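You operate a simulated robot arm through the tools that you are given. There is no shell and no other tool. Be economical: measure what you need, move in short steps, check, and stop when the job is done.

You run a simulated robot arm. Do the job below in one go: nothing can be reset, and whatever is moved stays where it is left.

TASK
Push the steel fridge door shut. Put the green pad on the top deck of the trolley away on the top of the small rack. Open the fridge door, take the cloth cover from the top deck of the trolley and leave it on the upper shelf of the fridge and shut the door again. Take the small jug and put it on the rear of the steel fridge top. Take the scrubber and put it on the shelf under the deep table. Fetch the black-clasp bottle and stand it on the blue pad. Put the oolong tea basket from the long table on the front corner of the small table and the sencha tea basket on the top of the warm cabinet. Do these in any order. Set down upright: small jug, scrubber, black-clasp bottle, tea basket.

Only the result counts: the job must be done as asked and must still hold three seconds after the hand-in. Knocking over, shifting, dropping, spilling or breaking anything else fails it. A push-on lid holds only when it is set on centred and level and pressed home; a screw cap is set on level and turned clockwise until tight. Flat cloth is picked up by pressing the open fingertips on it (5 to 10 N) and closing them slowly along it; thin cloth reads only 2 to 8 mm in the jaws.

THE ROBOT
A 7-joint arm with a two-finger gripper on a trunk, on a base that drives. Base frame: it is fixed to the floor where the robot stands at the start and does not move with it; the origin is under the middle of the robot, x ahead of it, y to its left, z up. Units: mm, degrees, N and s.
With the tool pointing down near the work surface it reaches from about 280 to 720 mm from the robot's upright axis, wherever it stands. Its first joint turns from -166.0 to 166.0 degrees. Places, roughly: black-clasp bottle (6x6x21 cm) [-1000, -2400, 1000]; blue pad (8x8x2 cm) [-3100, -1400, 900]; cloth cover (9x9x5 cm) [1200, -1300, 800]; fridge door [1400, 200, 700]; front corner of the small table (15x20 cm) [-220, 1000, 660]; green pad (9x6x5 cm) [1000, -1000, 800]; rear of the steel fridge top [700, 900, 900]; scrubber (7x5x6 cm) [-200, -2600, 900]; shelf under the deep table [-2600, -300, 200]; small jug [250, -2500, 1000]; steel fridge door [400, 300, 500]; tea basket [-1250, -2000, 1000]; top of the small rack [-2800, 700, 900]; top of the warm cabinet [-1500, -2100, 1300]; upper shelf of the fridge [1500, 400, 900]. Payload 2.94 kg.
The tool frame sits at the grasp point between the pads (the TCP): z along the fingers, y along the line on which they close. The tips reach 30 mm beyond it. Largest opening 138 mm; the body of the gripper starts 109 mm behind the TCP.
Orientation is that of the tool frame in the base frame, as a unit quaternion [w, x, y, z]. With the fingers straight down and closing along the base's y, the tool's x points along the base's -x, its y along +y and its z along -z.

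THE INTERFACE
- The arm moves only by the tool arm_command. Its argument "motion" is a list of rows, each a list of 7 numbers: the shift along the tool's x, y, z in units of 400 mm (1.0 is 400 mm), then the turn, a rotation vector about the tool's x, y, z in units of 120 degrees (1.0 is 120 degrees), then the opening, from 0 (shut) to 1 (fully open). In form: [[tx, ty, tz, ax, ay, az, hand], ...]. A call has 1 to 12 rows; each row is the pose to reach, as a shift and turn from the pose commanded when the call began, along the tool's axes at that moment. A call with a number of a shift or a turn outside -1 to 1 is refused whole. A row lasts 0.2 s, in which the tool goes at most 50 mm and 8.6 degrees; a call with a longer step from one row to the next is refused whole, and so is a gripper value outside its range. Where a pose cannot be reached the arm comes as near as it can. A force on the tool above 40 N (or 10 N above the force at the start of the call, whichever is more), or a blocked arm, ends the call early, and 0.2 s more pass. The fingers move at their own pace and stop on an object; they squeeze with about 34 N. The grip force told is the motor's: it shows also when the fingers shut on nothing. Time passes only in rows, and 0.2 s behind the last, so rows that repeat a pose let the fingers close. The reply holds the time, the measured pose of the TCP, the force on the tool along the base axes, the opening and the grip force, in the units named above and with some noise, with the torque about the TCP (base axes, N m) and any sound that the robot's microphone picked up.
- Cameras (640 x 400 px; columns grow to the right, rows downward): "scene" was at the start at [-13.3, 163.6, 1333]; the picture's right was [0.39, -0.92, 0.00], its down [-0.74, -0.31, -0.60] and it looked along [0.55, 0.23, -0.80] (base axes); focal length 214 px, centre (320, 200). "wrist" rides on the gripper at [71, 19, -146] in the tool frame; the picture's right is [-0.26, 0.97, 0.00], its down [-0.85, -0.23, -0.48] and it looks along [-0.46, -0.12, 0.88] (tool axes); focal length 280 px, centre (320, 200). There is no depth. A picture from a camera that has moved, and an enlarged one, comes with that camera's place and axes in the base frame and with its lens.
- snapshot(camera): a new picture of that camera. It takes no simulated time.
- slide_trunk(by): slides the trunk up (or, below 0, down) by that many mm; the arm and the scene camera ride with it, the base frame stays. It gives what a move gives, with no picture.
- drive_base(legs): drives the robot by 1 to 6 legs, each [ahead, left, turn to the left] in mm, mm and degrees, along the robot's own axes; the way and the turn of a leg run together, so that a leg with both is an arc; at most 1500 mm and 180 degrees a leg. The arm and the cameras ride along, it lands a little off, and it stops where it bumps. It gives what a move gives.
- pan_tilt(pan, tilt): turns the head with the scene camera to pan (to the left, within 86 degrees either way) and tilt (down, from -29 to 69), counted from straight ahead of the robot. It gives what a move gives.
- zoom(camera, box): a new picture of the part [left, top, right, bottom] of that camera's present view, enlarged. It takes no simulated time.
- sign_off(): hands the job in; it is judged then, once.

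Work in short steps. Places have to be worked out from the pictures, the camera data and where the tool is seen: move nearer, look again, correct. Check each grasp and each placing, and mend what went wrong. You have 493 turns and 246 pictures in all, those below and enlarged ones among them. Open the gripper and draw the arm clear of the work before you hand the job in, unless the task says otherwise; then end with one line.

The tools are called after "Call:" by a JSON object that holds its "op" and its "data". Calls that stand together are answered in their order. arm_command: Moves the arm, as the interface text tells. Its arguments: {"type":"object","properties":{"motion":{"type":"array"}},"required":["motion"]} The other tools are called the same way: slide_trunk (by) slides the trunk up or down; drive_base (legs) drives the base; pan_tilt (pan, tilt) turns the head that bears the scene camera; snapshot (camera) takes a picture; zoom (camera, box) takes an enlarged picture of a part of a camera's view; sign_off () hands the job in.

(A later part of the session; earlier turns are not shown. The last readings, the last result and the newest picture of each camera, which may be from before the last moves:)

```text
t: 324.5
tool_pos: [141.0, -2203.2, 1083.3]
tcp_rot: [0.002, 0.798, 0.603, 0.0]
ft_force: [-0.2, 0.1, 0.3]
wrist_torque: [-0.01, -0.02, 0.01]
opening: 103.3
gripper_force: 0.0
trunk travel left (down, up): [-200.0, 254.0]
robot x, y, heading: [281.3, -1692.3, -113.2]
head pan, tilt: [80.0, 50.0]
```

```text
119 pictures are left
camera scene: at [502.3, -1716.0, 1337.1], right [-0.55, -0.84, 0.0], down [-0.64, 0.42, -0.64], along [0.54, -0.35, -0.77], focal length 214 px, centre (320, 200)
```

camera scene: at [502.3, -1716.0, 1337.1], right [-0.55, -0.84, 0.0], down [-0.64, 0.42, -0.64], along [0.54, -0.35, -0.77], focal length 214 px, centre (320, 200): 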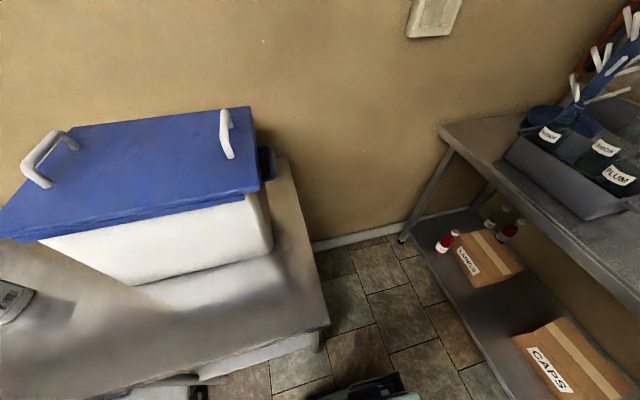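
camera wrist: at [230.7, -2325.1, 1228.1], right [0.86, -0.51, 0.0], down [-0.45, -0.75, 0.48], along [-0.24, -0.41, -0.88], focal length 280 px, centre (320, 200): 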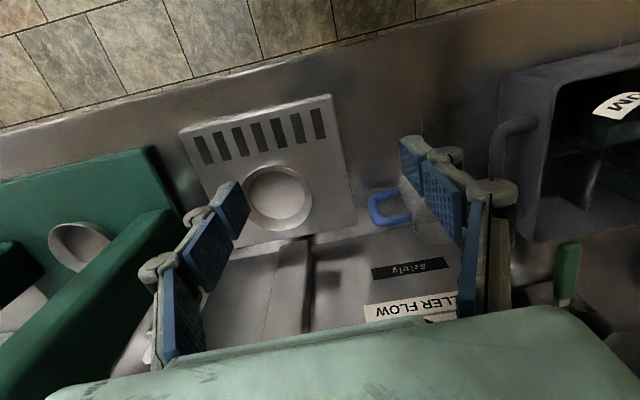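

Nothing disturbed; tub table corner at (565,-1782). I swing the arm left first (away from the filler), then approach the table further right.

Call:
{"op": "arm_command", "data": {"motion": [[0.043, 0.09, 0, 0, 0, -0.037, 0.75], [0.087, 0.18, 0, 0, 0, -0.073, 0.75], [0.13, 0.272, 0, 0, 0, -0.11, 0.75], [0.174, 0.362, 0, 0, 0, -0.147, 0.75], [0.217, 0.453, 0, 0, 0, -0.183, 0.75]]}}

Call:
{"op": "drive_base", "data": {"legs": [[180, 0, 0]]}}

Call:
{"op": "pan_tilt", "data": {"pan": 15, "tilt": 45}}

Call:
{"op": "snapshot", "data": {"camera": "scene"}}

Call:
{"op": "snapshot", "data": {"camera": "wrist"}}

```text
t: 325.7
tool_pos: [336.9, -2167.6, 1081.8]
tcp_rot: [0.002, 0.668, 0.745, 0.0]
ft_force: [-0.5, 0.8, 0.0]
wrist_torque: [-0.01, 0.02, 0.01]
opening: 103.6
gripper_force: 0.1
trunk travel left (down, up): [-200.0, 254.0]
robot x, y, heading: [285.2, -1695.1, -113.0]
head pan, tilt: [80.0, 50.0]
```

```text
t: 327.2
tool_pos: [267.8, -2331.7, 1082.7]
tcp_rot: [0.0, 0.669, 0.743, 0.0]
ft_force: [0.7, 0.0, -0.2]
wrist_torque: [0.01, 0.0, 0.02]
opening: 103.7
gripper_force: 0.1
trunk travel left (down, up): [-200.0, 254.0]
robot x, y, heading: [211.9, -1859.7, -113.3]
head pan, tilt: [80.0, 50.0]
```

```text
t: 328.6
tool_pos: [267.0, -2333.7, 1082.6]
tcp_rot: [0.002, 0.669, 0.743, 0.0]
ft_force: [0.7, 0.6, -0.7]
wrist_torque: [0.0, 0.0, -0.03]
opening: 103.2
gripper_force: 0.1
trunk travel left (down, up): [-200.0, 254.0]
robot x, y, heading: [212.1, -1851.5, -113.2]
head pan, tilt: [15.0, 45.0]
```

```text
118 pictures are left
camera scene: at [356.5, -1917.4, 1344.0], right [-0.99, 0.14, 0.0], down [0.1, 0.7, -0.71], along [-0.1, -0.7, -0.71], focal length 214 px, centre (320, 200)
```

scene: 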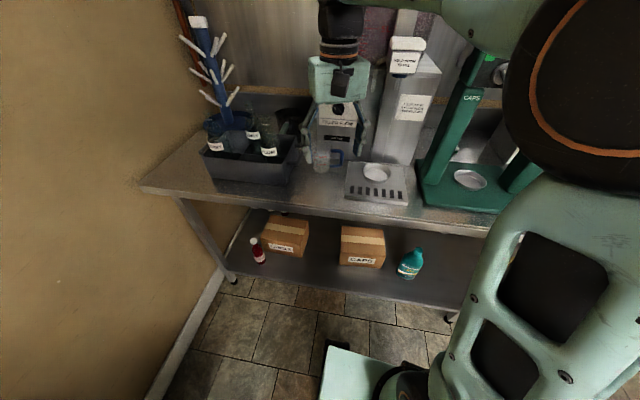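

```text
117 pictures are left
camera wrist: at [278.8, -2261.2, 1227.7], right [0.99, -0.16, 0.0], down [-0.14, -0.87, 0.48], along [-0.07, -0.47, -0.88], focal length 280 px, centre (320, 200)
```

wrist: 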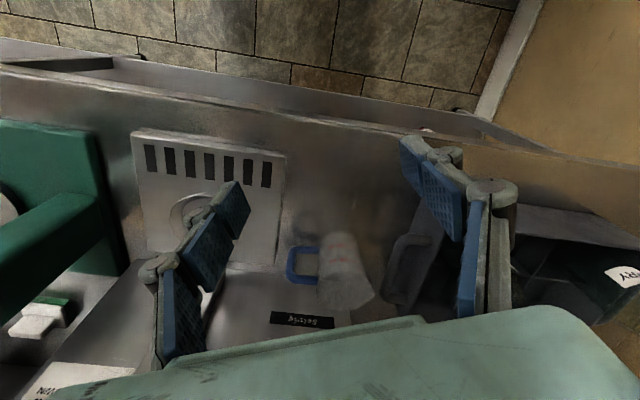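

Zoom the wrist view on the jug.

Call:
{"op": "zoom", "data": {"camera": "wrist", "box": [220, 200, 480, 340]}}

Call:
{"op": "zoom", "data": {"camera": "scene", "box": [260, 90, 420, 220]}}

```text
2.46 times, centred on (350, 270) of wrist
camera zoom: at [278.8, -2261.2, 1227.7], right [0.99, -0.16, 0.0], down [-0.14, -0.87, 0.48], along [-0.07, -0.47, -0.88], focal length 690 px, centre (246, 28)
```

zoom: 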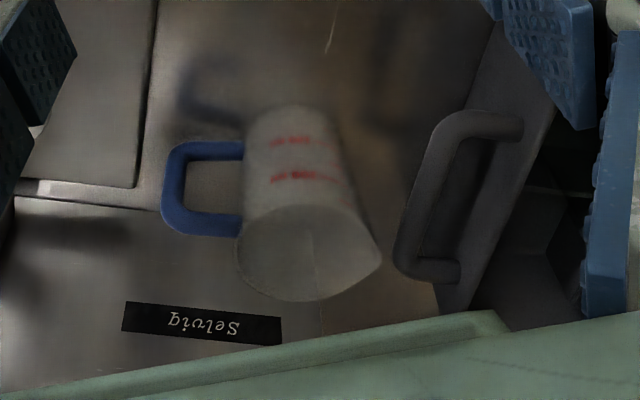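

```text
3.08 times, centred on (340, 155) of scene
camera zoom: at [356.5, -1917.4, 1344.0], right [-0.99, 0.14, 0.0], down [0.1, 0.7, -0.71], along [-0.1, -0.7, -0.71], focal length 660 px, centre (258, 338)
```

zoom: 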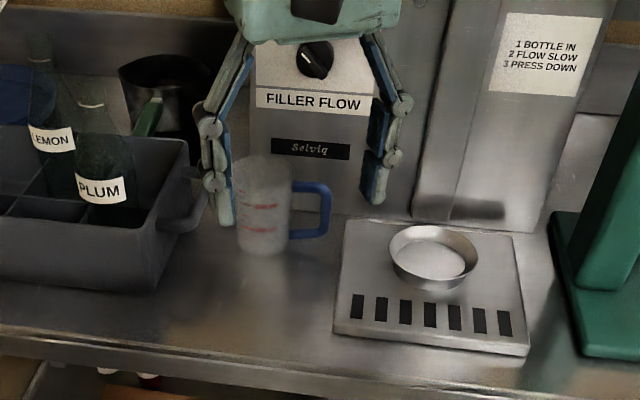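

Jug is empty with its rim at z≈985, centre ≈(268,-2522). I'll pinch its front-right wall with one finger inside: yaw 39°, narrow the opening, and hover.

Call:
{"op": "arm_command", "data": {"motion": [[-0.082, 0.004, 0, 0, 0, -0.065, 0.5], [-0.165, 0.009, 0, 0, 0, -0.13, 0.4], [-0.247, 0.013, 0, 0, 0, -0.195, 0.3], [-0.33, 0.018, 0, 0, 0, -0.26, 0.3], [-0.412, 0.022, 0, 0, 0, -0.325, 0.3]]}}

Call:
{"op": "snapshot", "data": {"camera": "wrist"}}

Call:
{"op": "zoom", "data": {"camera": "scene", "box": [260, 50, 420, 220]}}

```text
t: 329.8
tool_pos: [291.3, -2483.3, 1083.7]
tcp_rot: [0.002, 0.403, 0.915, -0.001]
ft_force: [-0.1, 0.7, 0.8]
wrist_torque: [-0.18, -0.06, -0.01]
opening: 41.6
gripper_force: 0.1
out of reach, approached as far as the arm can: row 5
trunk travel left (down, up): [-200.0, 254.0]
robot x, y, heading: [216.0, -1857.1, -113.2]
head pan, tilt: [15.0, 45.0]
```

```text
114 pictures are left
camera wrist: at [257.3, -2418.4, 1228.6], right [0.89, 0.46, 0.0], down [0.4, -0.78, 0.48], along [0.22, -0.43, -0.88], focal length 280 px, centre (320, 200)
```

wrist: 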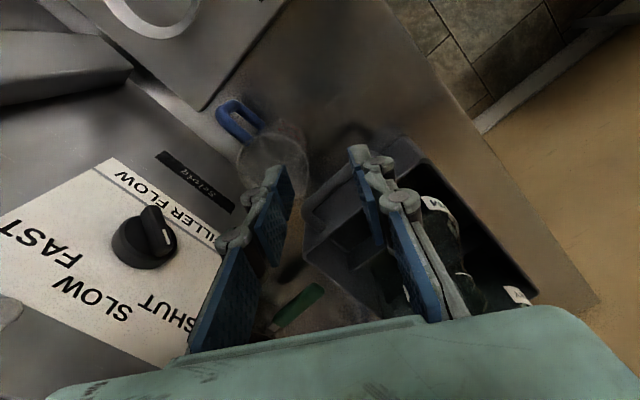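

```text
2.35 times, centred on (340, 135) of scene
camera zoom: at [355.8, -1915.2, 1344.3], right [-0.99, 0.14, 0.0], down [0.1, 0.7, -0.71], along [-0.1, -0.7, -0.71], focal length 505 px, centre (273, 353)
```

zoom: 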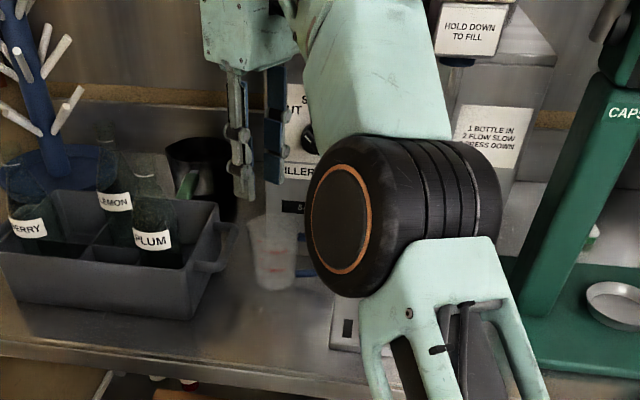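

The finger line is near the jug's wall but arm is at its reach limit. Move the base 40 mm closer, then correct with the arm while lowering.

Call:
{"op": "drive_base", "data": {"legs": [[40, 0, 0]]}}

Call:
{"op": "snapshot", "data": {"camera": "wrist"}}

```text
t: 330.7
tool_pos: [276.3, -2521.6, 1081.7]
tcp_rot: [0.001, 0.404, 0.915, -0.001]
ft_force: [-0.2, -0.3, 0.2]
wrist_torque: [0.02, 0.0, 0.03]
opening: 41.6
gripper_force: 0.1
trunk travel left (down, up): [-200.0, 254.0]
robot x, y, heading: [194.5, -1890.2, -113.4]
head pan, tilt: [15.0, 45.0]
```

```text
112 pictures are left
camera wrist: at [242.3, -2457.3, 1226.7], right [0.89, 0.46, 0.0], down [0.4, -0.78, 0.48], along [0.22, -0.42, -0.88], focal length 280 px, centre (320, 200)
```

wrist: 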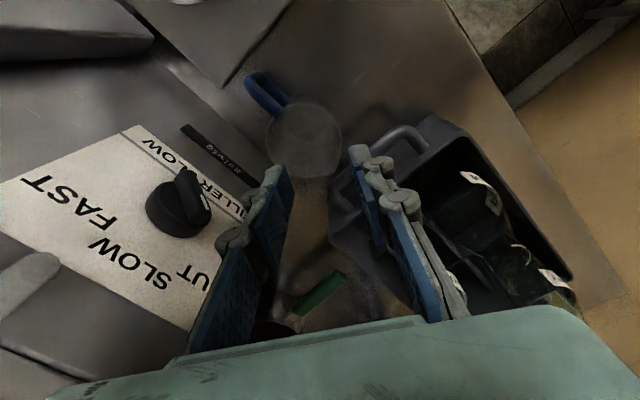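

Rim centre refined to (261,-2525). Shift so the wall is between fingers, then lower partway and check.

Call:
{"op": "arm_command", "data": {"motion": [[0.02, 0.052, 0, 0, 0, 0, 0.3], [0.02, 0.052, 0.06, 0, 0, 0, 0.3], [0.02, 0.052, 0.12, 0, 0, 0, 0.3], [0.02, 0.052, 0.14, 0, 0, 0, 0.3]]}}

Call:
{"op": "snapshot", "data": {"camera": "wrist"}}

```text
t: 331.7
tool_pos: [284.7, -2501.9, 1025.4]
tcp_rot: [0.001, 0.404, 0.915, -0.001]
ft_force: [-0.4, 0.0, -0.7]
wrist_torque: [0.0, -0.01, -0.01]
opening: 41.4
gripper_force: 0.1
trunk travel left (down, up): [-200.0, 254.0]
robot x, y, heading: [197.9, -1897.5, -113.1]
head pan, tilt: [15.0, 45.0]
```

```text
111 pictures are left
camera wrist: at [252.1, -2437.3, 1170.5], right [0.89, 0.46, 0.0], down [0.4, -0.78, 0.48], along [0.22, -0.42, -0.88], focal length 280 px, centre (320, 200)
```

wrist: 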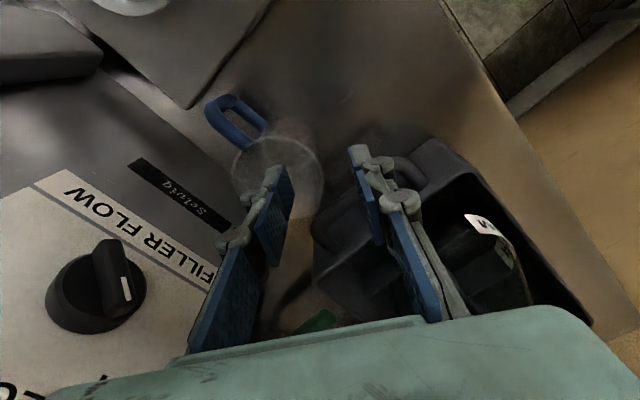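

Left finger is over the jug's inside and the right one outside. Lower 50 mm and close.

Call:
{"op": "arm_command", "data": {"motion": [[0, 0, 0.06, 0, 0, 0, 0.3], [0, 0, 0.12, 0, 0, 0, 0.3], [0, 0, 0.12, 0, 0, 0, 0.2], [0, 0, 0.12, 0, 0, 0, 0.1], [0, 0, 0.12, 0, 0, 0, 0], [0, 0, 0.12, 0, 0, 0, 0]]}}

Call:
{"op": "snapshot", "data": {"camera": "wrist"}}

```text
t: 333.1
tool_pos: [286.0, -2502.0, 979.1]
tcp_rot: [0.001, 0.404, 0.915, -0.001]
ft_force: [-1.0, -0.1, 2.4]
wrist_torque: [-0.16, 0.24, -0.03]
opening: 6.2
gripper_force: 34.0
trunk travel left (down, up): [-200.0, 254.0]
robot x, y, heading: [200.3, -1890.4, -113.2]
head pan, tilt: [15.0, 45.0]
```

```text
110 pictures are left
camera wrist: at [252.0, -2437.3, 1123.7], right [0.89, 0.46, 0.0], down [0.4, -0.78, 0.48], along [0.22, -0.43, -0.88], focal length 280 px, centre (320, 200)
```

wrist: 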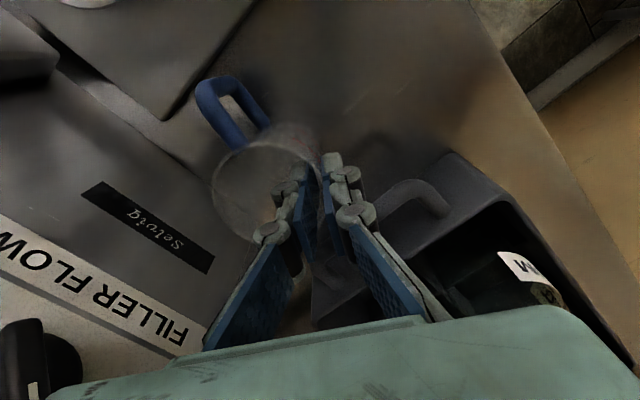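

Wall is pinched (6 mm). Lift and check it stays level.

Call:
{"op": "arm_command", "data": {"motion": [[0, 0, -0.05, 0, 0, 0, 0], [0, 0, -0.11, 0, 0, 0, 0], [0, 0, -0.18, 0, 0, 0, 0], [0, 0, -0.26, 0, 0, 0, 0], [0, 0, -0.34, 0, 0, 0, 0]]}}

Call:
{"op": "drive_base", "data": {"legs": [[-120, -20, 0]]}}

Call:
{"op": "snapshot", "data": {"camera": "scene"}}

Call:
{"op": "snapshot", "data": {"camera": "wrist"}}

```text
t: 334.3
tool_pos: [285.9, -2499.9, 1111.8]
tcp_rot: [0.001, 0.403, 0.915, -0.002]
ft_force: [0.3, 0.4, 0.0]
wrist_torque: [-0.04, -0.01, -0.02]
opening: 6.1
gripper_force: 33.7
trunk travel left (down, up): [-200.0, 254.0]
robot x, y, heading: [201.6, -1892.2, -113.5]
head pan, tilt: [15.0, 45.0]
```

```text
t: 335.5
tool_pos: [315.3, -2383.1, 1112.1]
tcp_rot: [0.003, 0.403, 0.915, -0.002]
ft_force: [-0.1, -0.6, 0.0]
wrist_torque: [0.02, 0.0, 0.03]
opening: 6.0
gripper_force: 34.0
trunk travel left (down, up): [-200.0, 254.0]
robot x, y, heading: [229.0, -1773.3, -113.2]
head pan, tilt: [15.0, 45.0]
```

```text
109 pictures are left
camera scene: at [369.3, -1836.5, 1344.0], right [-0.99, 0.14, 0.0], down [0.1, 0.7, -0.71], along [-0.1, -0.7, -0.71], focal length 214 px, centre (320, 200)
```

scene: 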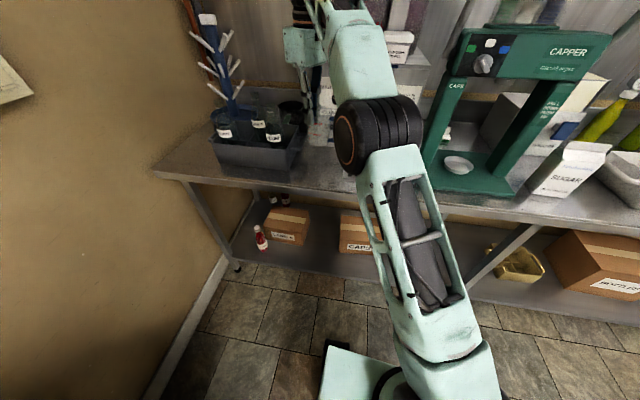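

```text
108 pictures are left
camera wrist: at [281.0, -2317.7, 1257.4], right [0.89, 0.46, 0.0], down [0.4, -0.78, 0.48], along [0.22, -0.43, -0.88], focal length 280 px, centre (320, 200)
```

wrist: 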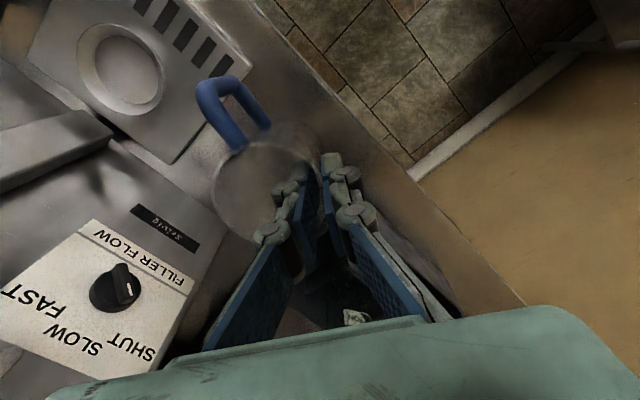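

Jug held level. Retract, back away and turn clockwise toward the steel fridge.

Call:
{"op": "arm_command", "data": {"motion": [[0.067, 0.046, 0, 0, 0, 0, 0], [0.134, 0.092, 0, 0, 0, 0, 0], [0.2, 0.139, 0, 0, 0, 0, 0], [0.268, 0.185, 0, 0, 0, 0, 0]]}}

Call:
{"op": "drive_base", "data": {"legs": [[-300, -150, 0], [0, 0, -172], [1250, 60, 0]]}}

Call:
{"op": "pan_tilt", "data": {"pan": -15, "tilt": 30}}

Call:
{"op": "snapshot", "data": {"camera": "scene"}}

```text
t: 336.5
tool_pos: [297.6, -2254.3, 1112.1]
tcp_rot: [0.003, 0.403, 0.915, -0.002]
ft_force: [0.0, 0.1, -1.3]
wrist_torque: [0.05, -0.01, 0.0]
opening: 6.2
gripper_force: 34.2
trunk travel left (down, up): [-200.0, 254.0]
robot x, y, heading: [223.8, -1773.4, -113.0]
head pan, tilt: [15.0, 45.0]
```

```text
t: 351.7
tool_pos: [391.8, 241.6, 1111.5]
tcp_rot: [-0.002, 0.936, -0.352, -0.003]
ft_force: [0.1, -0.8, -0.8]
wrist_torque: [0.0, -0.02, 0.01]
opening: 5.9
gripper_force: 34.0
trunk travel left (down, up): [-200.0, 254.0]
robot x, y, heading: [514.1, -226.4, 73.0]
head pan, tilt: [15.0, 45.0]
```

```text
t: 352.7
tool_pos: [392.4, 241.4, 1112.7]
tcp_rot: [-0.002, 0.936, -0.352, -0.002]
ft_force: [-0.5, -0.4, -0.6]
wrist_torque: [-0.02, 0.01, 0.02]
opening: 5.9
gripper_force: 34.0
trunk travel left (down, up): [-200.0, 254.0]
robot x, y, heading: [512.8, -227.6, 73.0]
head pan, tilt: [-15.0, 30.0]
```

```text
107 pictures are left
camera scene: at [408.5, -186.6, 1366.6], right [0.85, -0.53, 0.0], down [-0.26, -0.43, -0.87], along [0.46, 0.74, -0.5], focal length 214 px, centre (320, 200)
```

scene: 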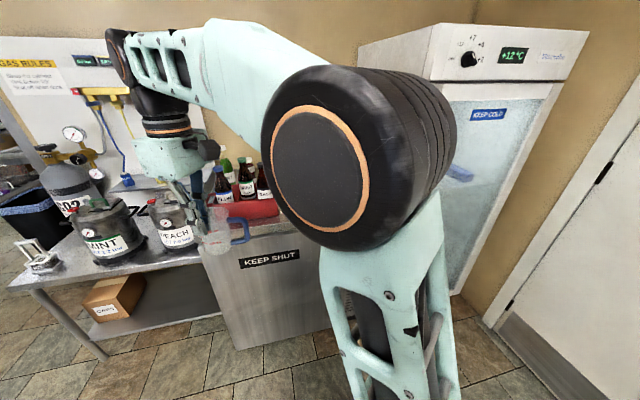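

The elbow blocks the view; swing the arm toward the robot's front.

Call:
{"op": "arm_command", "data": {"motion": [[0.09, -0.057, 0, 0, 0, 0.046, 0], [0.179, -0.115, 0, 0, 0, 0.092, 0], [0.268, -0.172, 0, 0, 0, 0.1375, 0], [0.357, -0.229, 0, 0, 0, 0.183, 0], [0.447, -0.287, 0, 0, 0, 0.229, 0], [0.536, -0.344, 0, 0, 0, 0.275, 0]]}}

Call:
{"op": "pan_tilt", "data": {"pan": 0, "tilt": 35}}

Call:
{"op": "snapshot", "data": {"camera": "scene"}}

Call:
{"op": "snapshot", "data": {"camera": "wrist"}}

```text
t: 354.1
tool_pos: [644.5, 203.7, 1111.3]
tcp_rot: [0.0, 0.798, -0.603, -0.002]
ft_force: [0.6, 0.1, 0.2]
wrist_torque: [0.03, 0.03, 0.03]
opening: 6.2
gripper_force: 33.7
trunk travel left (down, up): [-200.0, 254.0]
robot x, y, heading: [514.6, -225.6, 73.1]
head pan, tilt: [-15.0, 30.0]
```

```text
t: 354.9
tool_pos: [644.2, 202.2, 1111.5]
tcp_rot: [-0.001, 0.797, -0.604, -0.002]
ft_force: [-0.7, -0.5, -0.7]
wrist_torque: [-0.03, 0.02, 0.01]
opening: 6.0
gripper_force: 34.4
trunk travel left (down, up): [-200.0, 254.0]
robot x, y, heading: [518.2, -227.0, 73.2]
head pan, tilt: [0.0, 35.0]
```

```text
106 pictures are left
camera scene: at [386.5, -179.2, 1358.9], right [0.96, -0.29, 0.0], down [-0.17, -0.55, -0.82], along [0.24, 0.78, -0.57], focal length 214 px, centre (320, 200)
```

scene: 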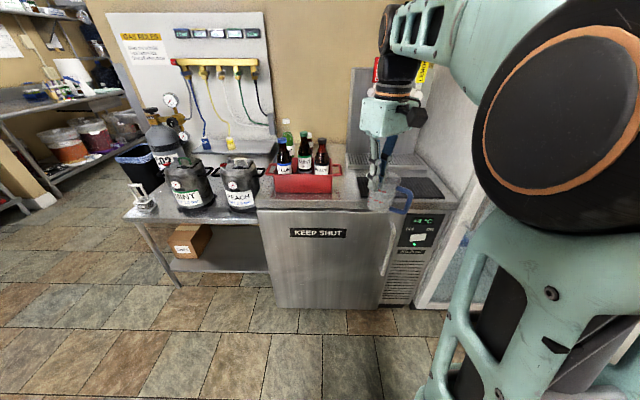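

```text
105 pictures are left
camera wrist: at [645.5, 128.3, 1256.3], right [-1.0, -0.01, 0.0], down [-0.01, 0.88, 0.48], along [-0.01, 0.48, -0.88], focal length 280 px, centre (320, 200)
```

wrist: 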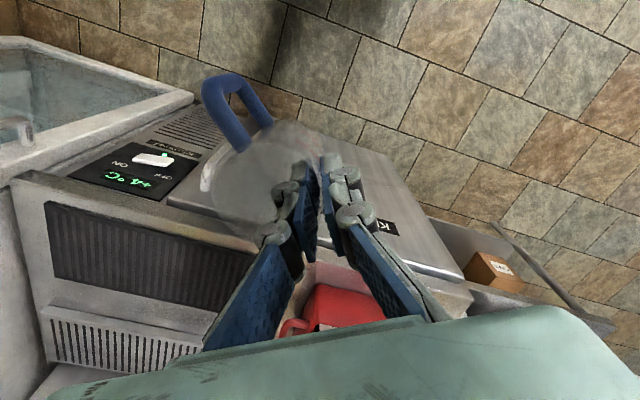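

Call:
{"op": "zoom", "data": {"camera": "scene", "box": [240, 90, 460, 230]}}

```text
2.86 times, centred on (350, 160) of scene
camera zoom: at [386.5, -179.2, 1358.9], right [0.96, -0.29, 0.0], down [-0.17, -0.55, -0.82], along [0.24, 0.78, -0.57], focal length 613 px, centre (234, 314)
```

zoom: 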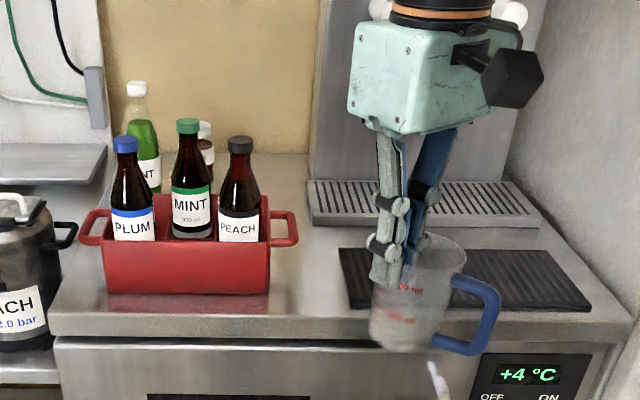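

Free rear spot: right of the jar, left of the tap tower, ≈(760,847). I want the jug on the far side of the fingers, so yaw the hand ccw 56°.

Call:
{"op": "arm_command", "data": {"motion": [[0, 0, 0, 0, 0, -0.067, 0], [0, 0, 0, 0, 0, -0.133, 0], [0, 0, 0, 0, 0, -0.2, 0], [0, 0, 0, 0, 0, -0.267, 0], [0, 0, 0, 0, 0, -0.333, 0], [0, 0, 0, 0, 0, -0.4, 0], [0, 0, 0, 0, 0, -0.467, 0]]}}

Call:
{"op": "snapshot", "data": {"camera": "wrist"}}

```text
t: 356.4
tool_pos: [643.1, 203.7, 1110.4]
tcp_rot: [-0.002, 0.988, -0.157, -0.002]
ft_force: [0.3, 0.9, -0.1]
wrist_torque: [0.0, 0.03, 0.01]
opening: 5.9
gripper_force: 33.3
trunk travel left (down, up): [-200.0, 254.0]
robot x, y, heading: [510.7, -228.7, 72.8]
head pan, tilt: [0.0, 35.0]
```

```text
103 pictures are left
camera wrist: at [706.1, 161.6, 1256.1], right [-0.55, -0.84, 0.0], down [-0.73, 0.48, 0.48], along [-0.4, 0.27, -0.88], focal length 280 px, centre (320, 200)
```

wrist: 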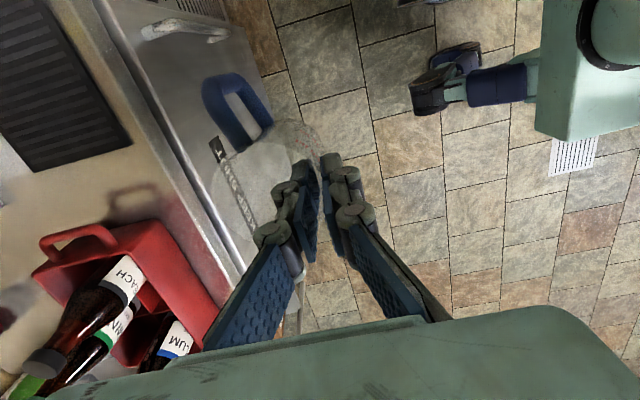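

Yaw reached. Raise the trunk 150 mm so the jug clears the crate's bottles, then drive up to the fridge.

Call:
{"op": "slide_trunk", "data": {"by": 150}}

Call:
{"op": "drive_base", "data": {"legs": [[300, 80, 0], [65, 10, 0]]}}

Call:
{"op": "snapshot", "data": {"camera": "scene"}}

Call:
{"op": "snapshot", "data": {"camera": "wrist"}}

```text
t: 358.2
tool_pos: [644.5, 202.4, 1260.1]
tcp_rot: [-0.002, 0.987, -0.159, -0.002]
ft_force: [0.1, 0.0, -0.4]
wrist_torque: [0.04, 0.05, 0.02]
opening: 5.7
gripper_force: 33.5
trunk travel left (down, up): [-350.0, 104.0]
robot x, y, heading: [514.8, -224.8, 72.9]
head pan, tilt: [0.0, 35.0]
```

```text
t: 360.9
tool_pos: [661.9, 580.9, 1260.6]
tcp_rot: [-0.001, 0.988, -0.156, -0.003]
ft_force: [0.0, 0.5, -0.1]
wrist_torque: [-0.09, 0.01, -0.01]
opening: 6.1
gripper_force: 34.1
trunk travel left (down, up): [-350.0, 104.0]
robot x, y, heading: [537.2, 150.1, 73.1]
head pan, tilt: [0.0, 35.0]
```

```text
102 pictures are left
camera scene: at [406.1, 197.6, 1508.8], right [0.96, -0.29, 0.0], down [-0.17, -0.55, -0.82], along [0.24, 0.78, -0.57], focal length 214 px, centre (320, 200)
```

scene: 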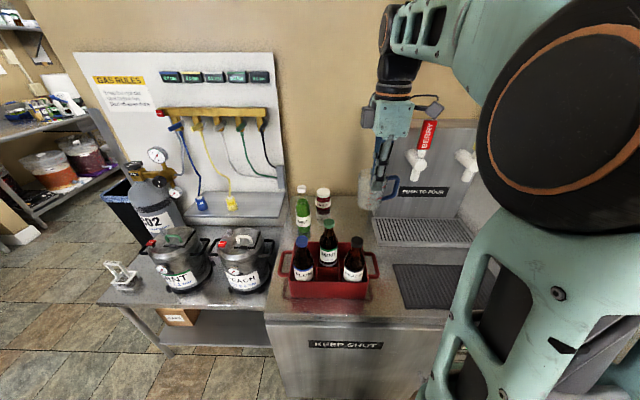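

```text
101 pictures are left
camera wrist: at [725.0, 538.8, 1405.8], right [-0.55, -0.84, 0.0], down [-0.73, 0.48, 0.48], along [-0.4, 0.26, -0.88], focal length 280 px, centre (320, 200)
```

wrist: 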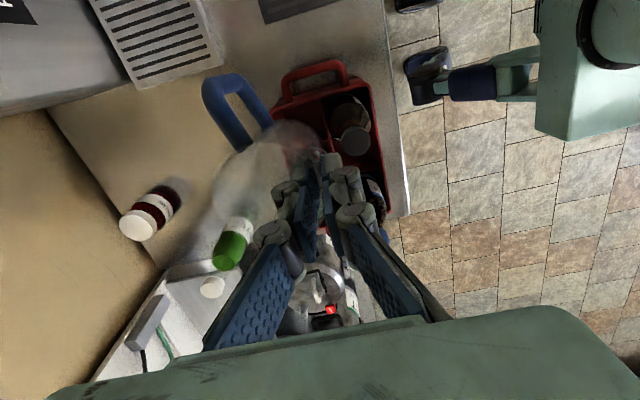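

Clear top view: jar at ≈(680,945), MINT bottle ≈(590,770); target jug centre (745,865). Extend first part of the way at height.

Call:
{"op": "arm_command", "data": {"motion": [[-0.004, -0.1, 0, 0, 0, 0, 0], [-0.008, -0.2, 0, 0, 0, 0, 0], [-0.012, -0.3, 0, 0, 0, 0, 0], [-0.016, -0.4, 0, 0, 0, 0, 0], [-0.02, -0.5, 0, 0, 0, 0, 0], [-0.024, -0.6, 0, 0, 0, 0, 0]]}}

Call:
{"op": "snapshot", "data": {"camera": "wrist"}}

```text
t: 362.3
tool_pos: [713.7, 746.8, 1256.4]
tcp_rot: [-0.003, 0.988, -0.156, -0.002]
ft_force: [0.1, 0.4, 0.0]
wrist_torque: [0.0, 0.02, 0.01]
opening: 6.4
gripper_force: 34.0
out of reach, approached as far as the arm can: row 5, 6
trunk travel left (down, up): [-350.0, 104.0]
robot x, y, heading: [532.1, 150.7, 73.3]
head pan, tilt: [0.0, 35.0]
```

```text
100 pictures are left
camera wrist: at [776.9, 703.4, 1401.6], right [-0.55, -0.84, 0.0], down [-0.73, 0.48, 0.48], along [-0.4, 0.27, -0.88], focal length 280 px, centre (320, 200)
```

wrist: 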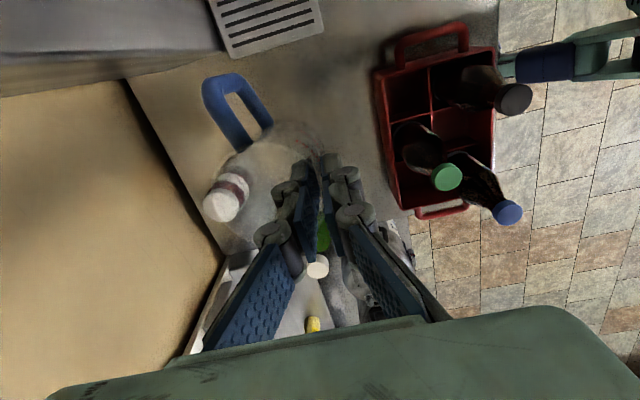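

Past the crate now. Lower the trunk 130 mm, then extend the rest.

Call:
{"op": "slide_trunk", "data": {"by": -130}}

Call:
{"op": "arm_command", "data": {"motion": [[-0.002, -0.07, 0.02, 0, 0, 0, 0], [-0.004, -0.14, 0.04, 0, 0, 0, 0], [-0.006, -0.21, 0.06, 0, 0, 0, 0]]}}

Call:
{"op": "snapshot", "data": {"camera": "wrist"}}

Call:
{"op": "snapshot", "data": {"camera": "scene"}}

```text
t: 363.9
tool_pos: [714.3, 744.3, 1126.6]
tcp_rot: [-0.004, 0.988, -0.157, -0.003]
ft_force: [-0.7, 1.2, -1.3]
wrist_torque: [0.01, 0.01, -0.03]
opening: 5.9
gripper_force: 34.2
trunk travel left (down, up): [-220.0, 234.0]
robot x, y, heading: [534.3, 149.7, 73.5]
head pan, tilt: [0.0, 35.0]
```

```text
t: 364.7
tool_pos: [716.3, 755.8, 1097.5]
tcp_rot: [-0.005, 0.987, -0.158, -0.001]
ft_force: [0.3, 0.4, 0.3]
wrist_torque: [0.0, -0.02, 0.01]
opening: 6.0
gripper_force: 33.7
out of reach, approached as far as the arm can: row 1, 2, 3
trunk travel left (down, up): [-220.0, 234.0]
robot x, y, heading: [537.4, 154.6, 73.4]
head pan, tilt: [0.0, 35.0]
```

```text
99 pictures are left
camera wrist: at [778.5, 712.6, 1242.4], right [-0.55, -0.84, -0.01], down [-0.73, 0.48, 0.48], along [-0.4, 0.27, -0.88], focal length 280 px, centre (320, 200)
```

wrist: 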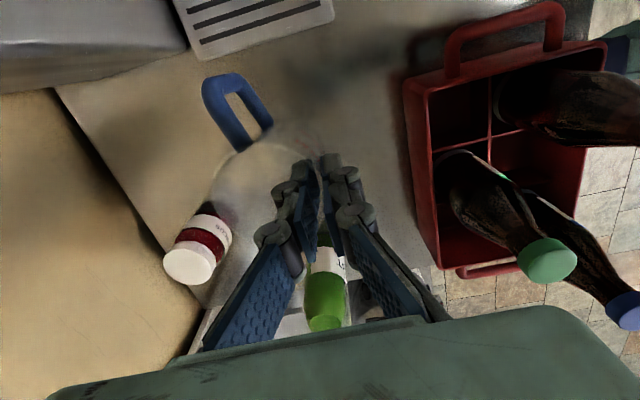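

```text
98 pictures are left
camera scene: at [406.0, 196.9, 1378.8], right [0.96, -0.29, 0.0], down [-0.17, -0.55, -0.82], along [0.24, 0.78, -0.57], focal length 214 px, centre (320, 200)
```

scene: 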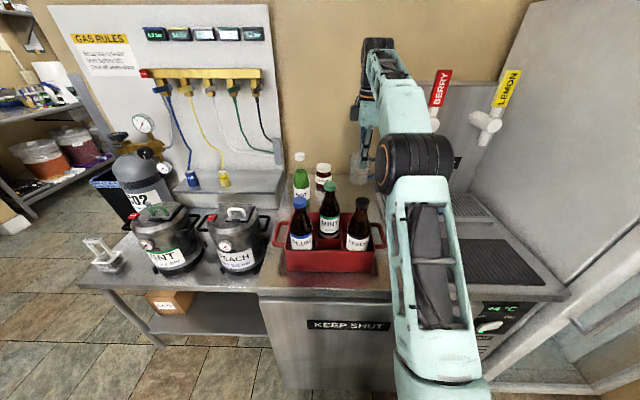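

Limited reach at this height. Lower 75 mm while extending further.

Call:
{"op": "arm_command", "data": {"motion": [[0, 0, 0.08, 0, 0, 0, 0], [0, -0.03, 0.14, 0, 0, 0, 0], [-0.002, -0.09, 0.18, 0, 0, 0, 0], [-0.004, -0.15, 0.2, 0, 0, 0, 0], [-0.004, -0.2, 0.2, 0, 0, 0, 0]]}}

Call:
{"op": "snapshot", "data": {"camera": "wrist"}}

```text
t: 365.9
tool_pos: [732.6, 804.8, 1020.0]
tcp_rot: [-0.003, 0.988, -0.157, -0.001]
ft_force: [-0.3, 0.0, -0.3]
wrist_torque: [-0.01, 0.03, 0.0]
opening: 6.0
gripper_force: 33.7
out of reach, approached as far as the arm can: row 4, 5
trunk travel left (down, up): [-220.0, 234.0]
robot x, y, heading: [534.3, 151.9, 73.3]
head pan, tilt: [0.0, 35.0]
```

```text
97 pictures are left
camera wrist: at [794.4, 761.5, 1163.7], right [-0.55, -0.84, -0.01], down [-0.73, 0.48, 0.48], along [-0.4, 0.27, -0.88], focal length 280 px, centre (320, 200)
```

wrist: 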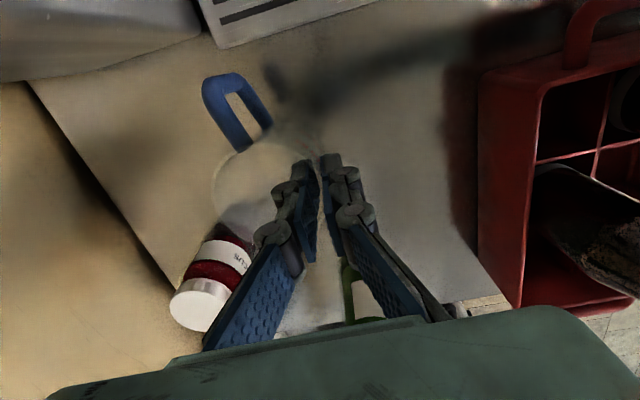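

Jug is ~400 mm in from the front edge, clear of the jar. Lower to contact.

Call:
{"op": "arm_command", "data": {"motion": [[0, 0, 0.05, 0, 0, 0, 0], [0, 0, 0.07, 0, 0, 0, 0], [0, 0, 0.085, 0, 0, 0, 0], [0, 0, 0.1, 0, 0, 0, 0]]}}

```text
t: 366.9
tool_pos: [732.8, 803.7, 978.1]
tcp_rot: [-0.003, 0.988, -0.157, -0.002]
ft_force: [0.0, 0.2, -1.3]
wrist_torque: [-0.01, 0.02, 0.01]
opening: 5.7
gripper_force: 34.0
trunk travel left (down, up): [-220.0, 234.0]
robot x, y, heading: [535.3, 152.4, 73.3]
head pan, tilt: [0.0, 35.0]
```

No contact yet; continue slowly.

Call:
{"op": "arm_command", "data": {"motion": [[0, 0, 0.012, 0, 0, 0, 0], [0, 0, 0.024, 0, 0, 0, 0], [0, 0, 0.036, 0, 0, 0, 0], [0, 0, 0.045, 0, 0, 0, 0]]}}

Call:
{"op": "zoom", "data": {"camera": "scene", "box": [270, 110, 470, 230]}}

```text
t: 367.9
tool_pos: [731.4, 803.6, 967.2]
tcp_rot: [-0.01, 0.988, -0.157, -0.001]
ft_force: [-3.4, -4.9, 35.3]
wrist_torque: [0.61, -0.11, 0.32]
opening: 6.1
gripper_force: 33.8
trunk travel left (down, up): [-220.0, 234.0]
robot x, y, heading: [533.4, 152.7, 73.2]
head pan, tilt: [0.0, 35.0]
```

```text
3.20 times, centred on (370, 170) of scene
camera zoom: at [404.3, 192.0, 1379.0], right [0.96, -0.29, 0.0], down [-0.16, -0.55, -0.82], along [0.24, 0.79, -0.57], focal length 686 px, centre (160, 296)
```

zoom: 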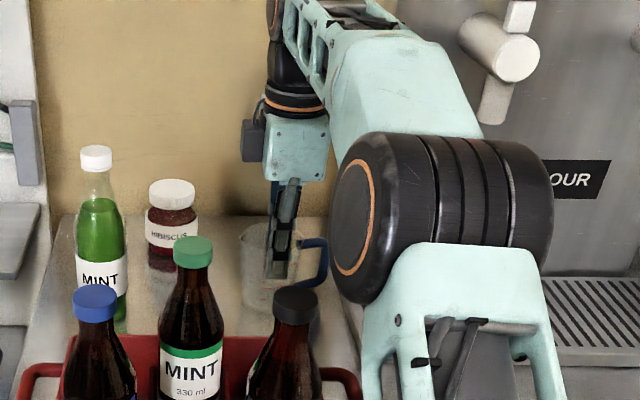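

Contact. Ease up 5 mm, open, and lift out.

Call:
{"op": "arm_command", "data": {"motion": [[0, 0, -0.013, 0, 0, 0, 0], [0, 0, -0.013, 0, 0, 0, 0.15], [0, 0, -0.013, 0, 0, 0, 0.25], [0, 0, -0.013, 0, 0, 0, 0.25], [0, 0, -0.08, 0, 0, 0, 0.25], [0, 0, -0.18, 0, 0, 0, 0.25], [0, 0.04, -0.28, 0, 0, 0, 0.25], [0, 0.1, -0.36, 0, 0, 0, 0.25]]}}

Call:
{"op": "snapshot", "data": {"camera": "wrist"}}

```text
t: 369.7
tool_pos: [723.0, 774.5, 1080.7]
tcp_rot: [-0.003, 0.987, -0.158, -0.002]
ft_force: [0.2, 0.5, -0.9]
wrist_torque: [-0.07, 0.04, 0.01]
opening: 34.7
gripper_force: 0.0
out of reach, approached as far as the arm can: row 6, 7, 8
trunk travel left (down, up): [-220.0, 234.0]
robot x, y, heading: [537.1, 155.8, 73.2]
head pan, tilt: [0.0, 35.0]
```

```text
95 pictures are left
camera wrist: at [784.9, 731.8, 1225.5], right [-0.55, -0.84, 0.0], down [-0.73, 0.48, 0.48], along [-0.4, 0.27, -0.88], focal length 280 px, centre (320, 200)
```

wrist: 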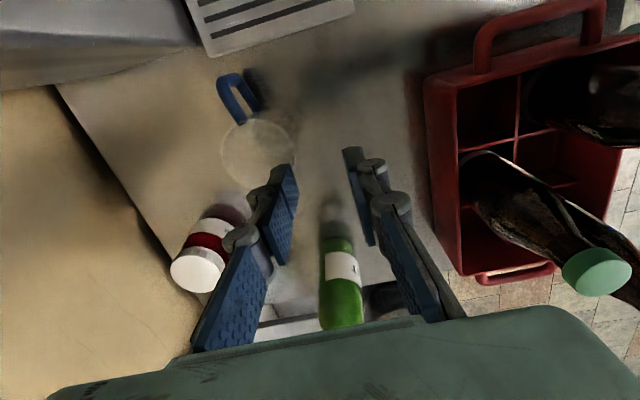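

Jug stands upright. Raise the trunk and back out over the crate.

Call:
{"op": "slide_trunk", "data": {"by": 140}}

Call:
{"op": "drive_base", "data": {"legs": [[-450, 0, 0]]}}

Call:
{"op": "snapshot", "data": {"camera": "scene"}}

```text
t: 371.4
tool_pos: [723.9, 773.8, 1221.4]
tcp_rot: [-0.004, 0.987, -0.158, -0.002]
ft_force: [0.2, 0.1, -0.4]
wrist_torque: [-0.02, 0.01, 0.03]
opening: 34.6
gripper_force: 0.0
trunk travel left (down, up): [-360.0, 94.0]
robot x, y, heading: [536.3, 154.5, 73.4]
head pan, tilt: [0.0, 35.0]
```

```text
t: 374.1
tool_pos: [593.0, 344.3, 1221.7]
tcp_rot: [-0.004, 0.987, -0.158, -0.002]
ft_force: [1.4, -0.1, 0.2]
wrist_torque: [0.03, -0.01, 0.01]
opening: 34.3
gripper_force: 0.1
trunk travel left (down, up): [-360.0, 94.0]
robot x, y, heading: [404.9, -275.2, 73.1]
head pan, tilt: [0.0, 35.0]
```

```text
94 pictures are left
camera scene: at [276.2, -233.1, 1518.8], right [0.96, -0.29, 0.0], down [-0.17, -0.55, -0.82], along [0.24, 0.78, -0.57], focal length 214 px, centre (320, 200)
```

scene: 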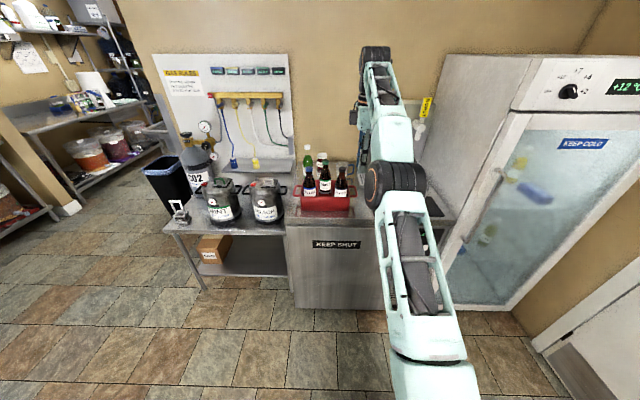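

Jug done. Next the black-clasp bottle. Reset the hand's yaw, retract, lower the trunk, and drive back to the long table.

Call:
{"op": "arm_command", "data": {"motion": [[0, 0.04, 0, 0, 0, 0.067, 0.6], [0, 0.08, 0, 0, 0, 0.133, 0.6], [0, 0.12, 0, 0, 0, 0.2, 0.6], [0, 0.16, 0, 0, 0, 0.267, 0.6], [0, 0.2, 0, 0, 0, 0.333, 0.6], [0, 0.24, 0, 0, 0, 0.4, 0.6], [0, 0.28, 0, 0, 0, 0.467, 0.6], [0, 0.32, 0, 0, 0, 0.533, 0.6], [0, 0.36, 0, 0, 0, 0.6, 0.6], [0, 0.4, 0, 0, 0, 0.667, 0.6], [0, 0.41, 0, 0, 0, 0.733, 0.6]]}}

Call:
{"op": "slide_trunk", "data": {"by": -160}}

Call:
{"op": "drive_base", "data": {"legs": [[-200, 0, 0], [0, 0, 179]]}}

```text
t: 376.5
tool_pos: [543.3, 187.1, 1219.7]
tcp_rot: [0.001, -0.6, 0.8, 0.004]
ft_force: [0.4, 0.3, 0.0]
wrist_torque: [0.01, 0.01, 0.0]
opening: 82.9
gripper_force: 0.0
trunk travel left (down, up): [-360.0, 94.0]
robot x, y, heading: [401.3, -282.0, 73.1]
head pan, tilt: [0.0, 35.0]
```

```text
t: 378.3
tool_pos: [542.9, 187.3, 1059.8]
tcp_rot: [0.001, -0.601, 0.799, 0.004]
ft_force: [0.3, 0.1, -0.2]
wrist_torque: [0.01, 0.0, -0.02]
opening: 83.0
gripper_force: 0.1
trunk travel left (down, up): [-200.0, 254.0]
robot x, y, heading: [405.7, -280.6, 73.3]
head pan, tilt: [0.0, 35.0]
```

```text
t: 387.1
tool_pos: [186.8, -931.3, 1060.3]
tcp_rot: [0.004, 0.814, 0.581, -0.001]
ft_force: [0.1, -0.4, -0.8]
wrist_torque: [-0.02, -0.03, 0.0]
opening: 82.8
gripper_force: 0.1
trunk travel left (down, up): [-200.0, 254.0]
robot x, y, heading: [345.1, -471.2, -109.7]
head pan, tilt: [0.0, 35.0]
```

Call:
{"op": "drive_base", "data": {"legs": [[638, -318, 0], [638, -318, 0]]}}

Call:
{"op": "pan_tilt", "data": {"pan": 5, "tilt": 35}}

Call:
{"op": "snapshot", "data": {"camera": "scene"}}

Call:
{"op": "snapshot", "data": {"camera": "wrist"}}

```text
t: 394.5
tool_pos: [-835.6, -1924.7, 1059.6]
tcp_rot: [0.004, 0.812, 0.583, -0.001]
ft_force: [1.3, -0.1, 0.5]
wrist_torque: [0.0, -0.01, -0.01]
opening: 82.9
gripper_force: 0.0
trunk travel left (down, up): [-200.0, 254.0]
robot x, y, heading: [-672.6, -1464.2, -109.5]
head pan, tilt: [0.0, 35.0]
```

```text
t: 395.2
tool_pos: [-834.8, -1925.3, 1059.1]
tcp_rot: [0.004, 0.813, 0.582, -0.001]
ft_force: [0.0, 0.5, 0.9]
wrist_torque: [-0.03, -0.01, -0.02]
opening: 82.9
gripper_force: 0.0
trunk travel left (down, up): [-200.0, 254.0]
robot x, y, heading: [-672.7, -1464.9, -109.7]
head pan, tilt: [5.0, 35.0]
```

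```text
93 pictures are left
camera scene: at [-545.0, -1519.4, 1358.8], right [-0.97, 0.25, 0.0], down [0.14, 0.56, -0.82], along [-0.21, -0.79, -0.57], focal length 214 px, centre (320, 200)
```

scene: 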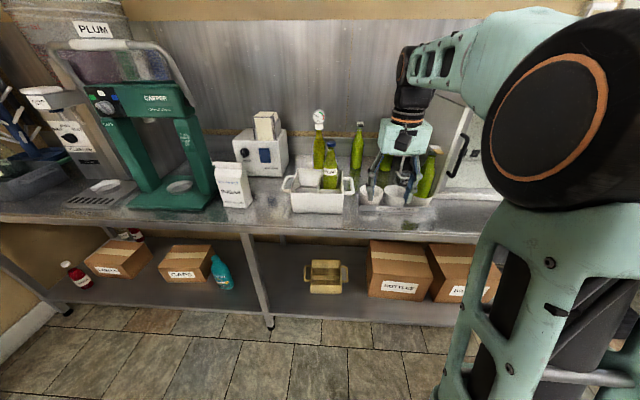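

```text
92 pictures are left
camera wrist: at [-793.7, -1863.9, 1205.2], right [0.83, -0.56, 0.01], down [-0.49, -0.73, 0.48], along [-0.26, -0.4, -0.88], focal length 280 px, centre (320, 200)
```

wrist: 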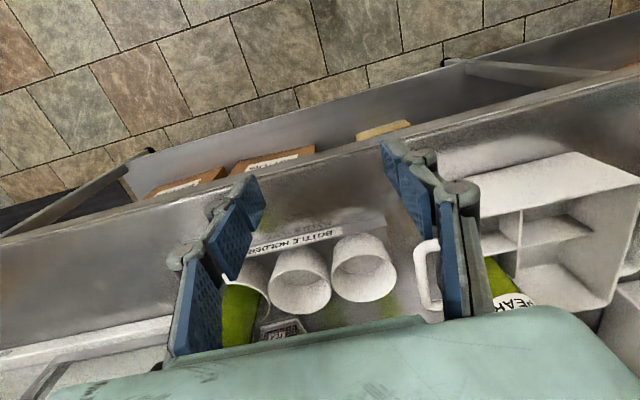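

Bottle at ≈(-970,-2422). I'll use a 45° tilted grasp over the cup holder: tilt and raise the hand first.

Call:
{"op": "arm_command", "data": {"motion": [[-0.02, 0, -0.04, 0, -0.0625, 0, 0.72], [-0.04, 0, -0.08, 0, -0.125, 0, 0.72], [-0.06, 0, -0.125, 0, -0.1875, 0, 0.72], [-0.08, 0, -0.165, 0, -0.25, 0, 0.72], [-0.1, 0, -0.21, 0, -0.3125, 0, 0.72], [-0.125, 0, -0.25, 0, -0.375, 0, 0.72]]}}

Call:
{"op": "drive_base", "data": {"legs": [[220, 0, 0]]}}

Call:
{"op": "snapshot", "data": {"camera": "scene"}}

Call:
{"op": "snapshot", "data": {"camera": "wrist"}}

```text
t: 396.8
tool_pos: [-858.4, -1986.9, 1106.0]
tcp_rot: [0.199, 0.768, 0.544, -0.272]
ft_force: [0.7, -0.7, 0.8]
wrist_torque: [0.04, -0.02, 0.0]
opening: 99.4
gripper_force: 0.1
trunk travel left (down, up): [-200.0, 254.0]
robot x, y, heading: [-680.4, -1464.2, -109.4]
head pan, tilt: [5.0, 35.0]
stopped in row 6: the arm was blocked; the commanded pose is now the measured one
```

```text
t: 398.5
tool_pos: [-931.8, -2196.2, 1105.3]
tcp_rot: [0.199, 0.767, 0.546, -0.272]
ft_force: [-0.4, 0.4, 0.7]
wrist_torque: [0.02, 0.04, -0.01]
opening: 99.3
gripper_force: 0.1
trunk travel left (down, up): [-200.0, 254.0]
robot x, y, heading: [-746.6, -1669.0, -108.9]
head pan, tilt: [5.0, 35.0]
```

```text
91 pictures are left
camera scene: at [-637.7, -1722.6, 1366.4], right [-0.89, 0.46, 0.0], down [0.23, 0.45, -0.86], along [-0.39, -0.77, -0.5], focal length 214 px, centre (320, 200)
```

scene: 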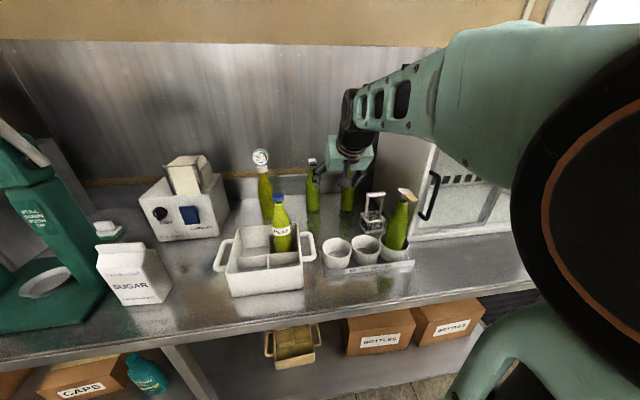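

```text
90 pictures are left
camera wrist: at [-865.8, -2062.6, 1173.2], right [0.85, -0.5, 0.18], down [-0.34, -0.26, 0.9], along [-0.41, -0.82, -0.39], focal length 280 px, centre (320, 200)
```

wrist: 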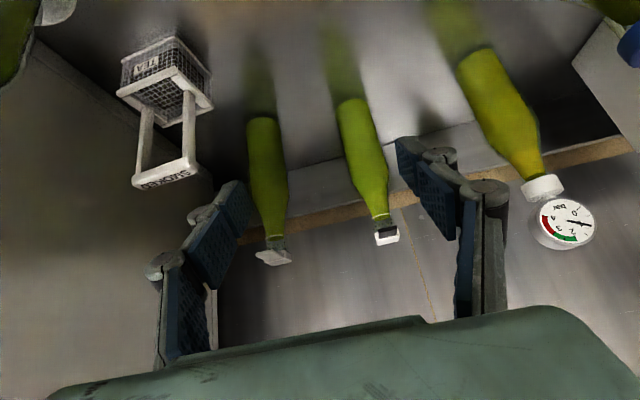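

Bottle axis fixed at (-958,-2408), top z≈1084. Drive 40 mm closer and move to a pre-grasp point along the tilt line.

Call:
{"op": "drive_base", "data": {"legs": [[40, 0, 0]]}}

Call:
{"op": "arm_command", "data": {"motion": [[-0.03, 0.022, 0.06, 0, 0, 0, 0.72], [-0.06, 0.044, 0.12, 0, 0, 0, 0.72], [-0.106, 0.065, 0.21, 0, 0, 0, 0.72]]}}

Call:
{"op": "snapshot", "data": {"camera": "wrist"}}

```text
t: 399.4
tool_pos: [-945.9, -2233.0, 1101.0]
tcp_rot: [0.197, 0.768, 0.547, -0.268]
ft_force: [0.5, 0.1, 0.7]
wrist_torque: [0.03, 0.03, 0.0]
opening: 99.4
gripper_force: 0.0
trunk travel left (down, up): [-200.0, 254.0]
robot x, y, heading: [-761.8, -1708.5, -109.4]
head pan, tilt: [5.0, 35.0]
```

```text
t: 400.2
tool_pos: [-947.7, -2321.2, 1063.8]
tcp_rot: [0.197, 0.768, 0.547, -0.269]
ft_force: [0.2, -0.3, 0.4]
wrist_torque: [0.01, 0.0, 0.0]
opening: 99.3
gripper_force: 0.0
trunk travel left (down, up): [-200.0, 254.0]
robot x, y, heading: [-765.9, -1707.5, -109.6]
head pan, tilt: [5.0, 35.0]
```

```text
89 pictures are left
camera wrist: at [-882.4, -2190.5, 1131.4], right [0.85, -0.51, 0.17], down [-0.34, -0.26, 0.9], along [-0.41, -0.82, -0.4], focal length 280 px, centre (320, 200)
```

wrist: 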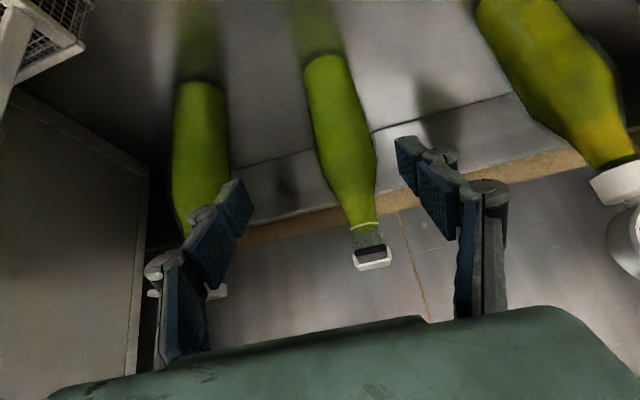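

Lateral error 21 mm. Shift first, then advance along the tool axis.

Call:
{"op": "arm_command", "data": {"motion": [[0, 0.053, 0.02, 0, 0, 0, 0.72], [0, 0.053, 0.1, 0, 0, 0, 0.72], [0, 0.053, 0.18, 0, 0, 0, 0.72]]}}

Call:
{"op": "snapshot", "data": {"camera": "wrist"}}

```text
t: 401.0
tool_pos: [-941.6, -2373.6, 1008.1]
tcp_rot: [0.198, 0.768, 0.547, -0.268]
ft_force: [-0.3, 0.7, 0.4]
wrist_torque: [0.0, -0.03, -0.01]
opening: 99.0
gripper_force: 0.0
trunk travel left (down, up): [-200.0, 254.0]
robot x, y, heading: [-761.6, -1707.6, -109.5]
head pan, tilt: [5.0, 35.0]
```

```text
88 pictures are left
camera wrist: at [-876.4, -2241.2, 1075.8], right [0.85, -0.51, 0.17], down [-0.34, -0.26, 0.9], along [-0.41, -0.82, -0.4], focal length 280 px, centre (320, 200)
```

wrist: 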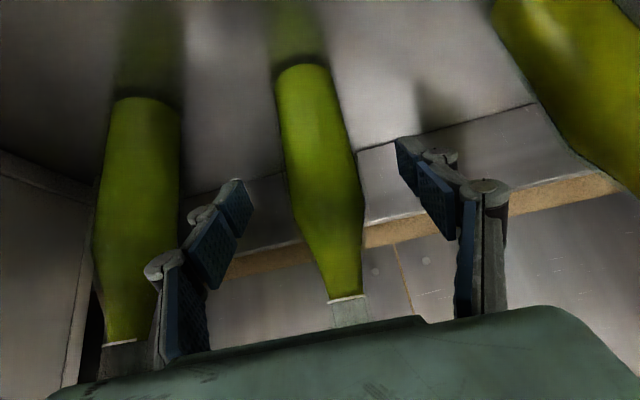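

Centered between fingers. Advance the last 52 mm and close.

Call:
{"op": "arm_command", "data": {"motion": [[0, 0, 0.06, 0, 0, 0, 0.72], [0, 0, 0.125, 0, 0, 0, 0.72], [0, 0, 0.125, 0, 0, 0, 0.5], [0, 0, 0.125, 0, 0, 0, 0.3], [0, 0, 0.125, 0, 0, 0, 0.1], [0, 0, 0.125, 0, 0, 0, 0], [0, 0, 0.125, 0, 0, 0, 0]]}}

Call:
{"op": "snapshot", "data": {"camera": "wrist"}}

```text
t: 402.6
tool_pos: [-952.7, -2402.9, 969.5]
tcp_rot: [0.197, 0.768, 0.546, -0.269]
ft_force: [-1.5, -0.6, 0.1]
wrist_torque: [-0.09, 0.19, -0.06]
opening: 59.1
gripper_force: 34.2
trunk travel left (down, up): [-200.0, 254.0]
robot x, y, heading: [-761.6, -1713.0, -109.8]
head pan, tilt: [5.0, 35.0]
```

```text
87 pictures are left
camera wrist: at [-887.4, -2270.3, 1036.6], right [0.84, -0.51, 0.17], down [-0.34, -0.26, 0.9], along [-0.41, -0.82, -0.4], focal length 280 px, centre (320, 200)
```

wrist: 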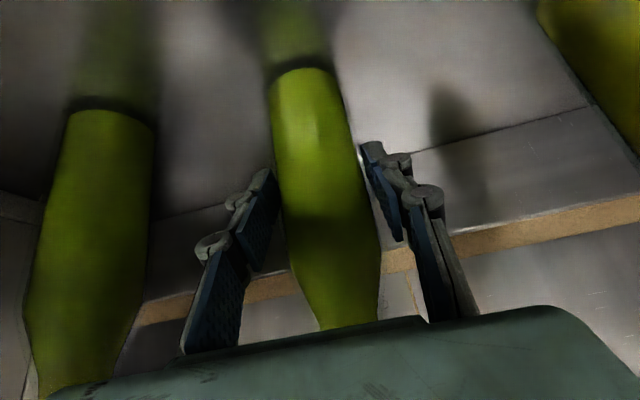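

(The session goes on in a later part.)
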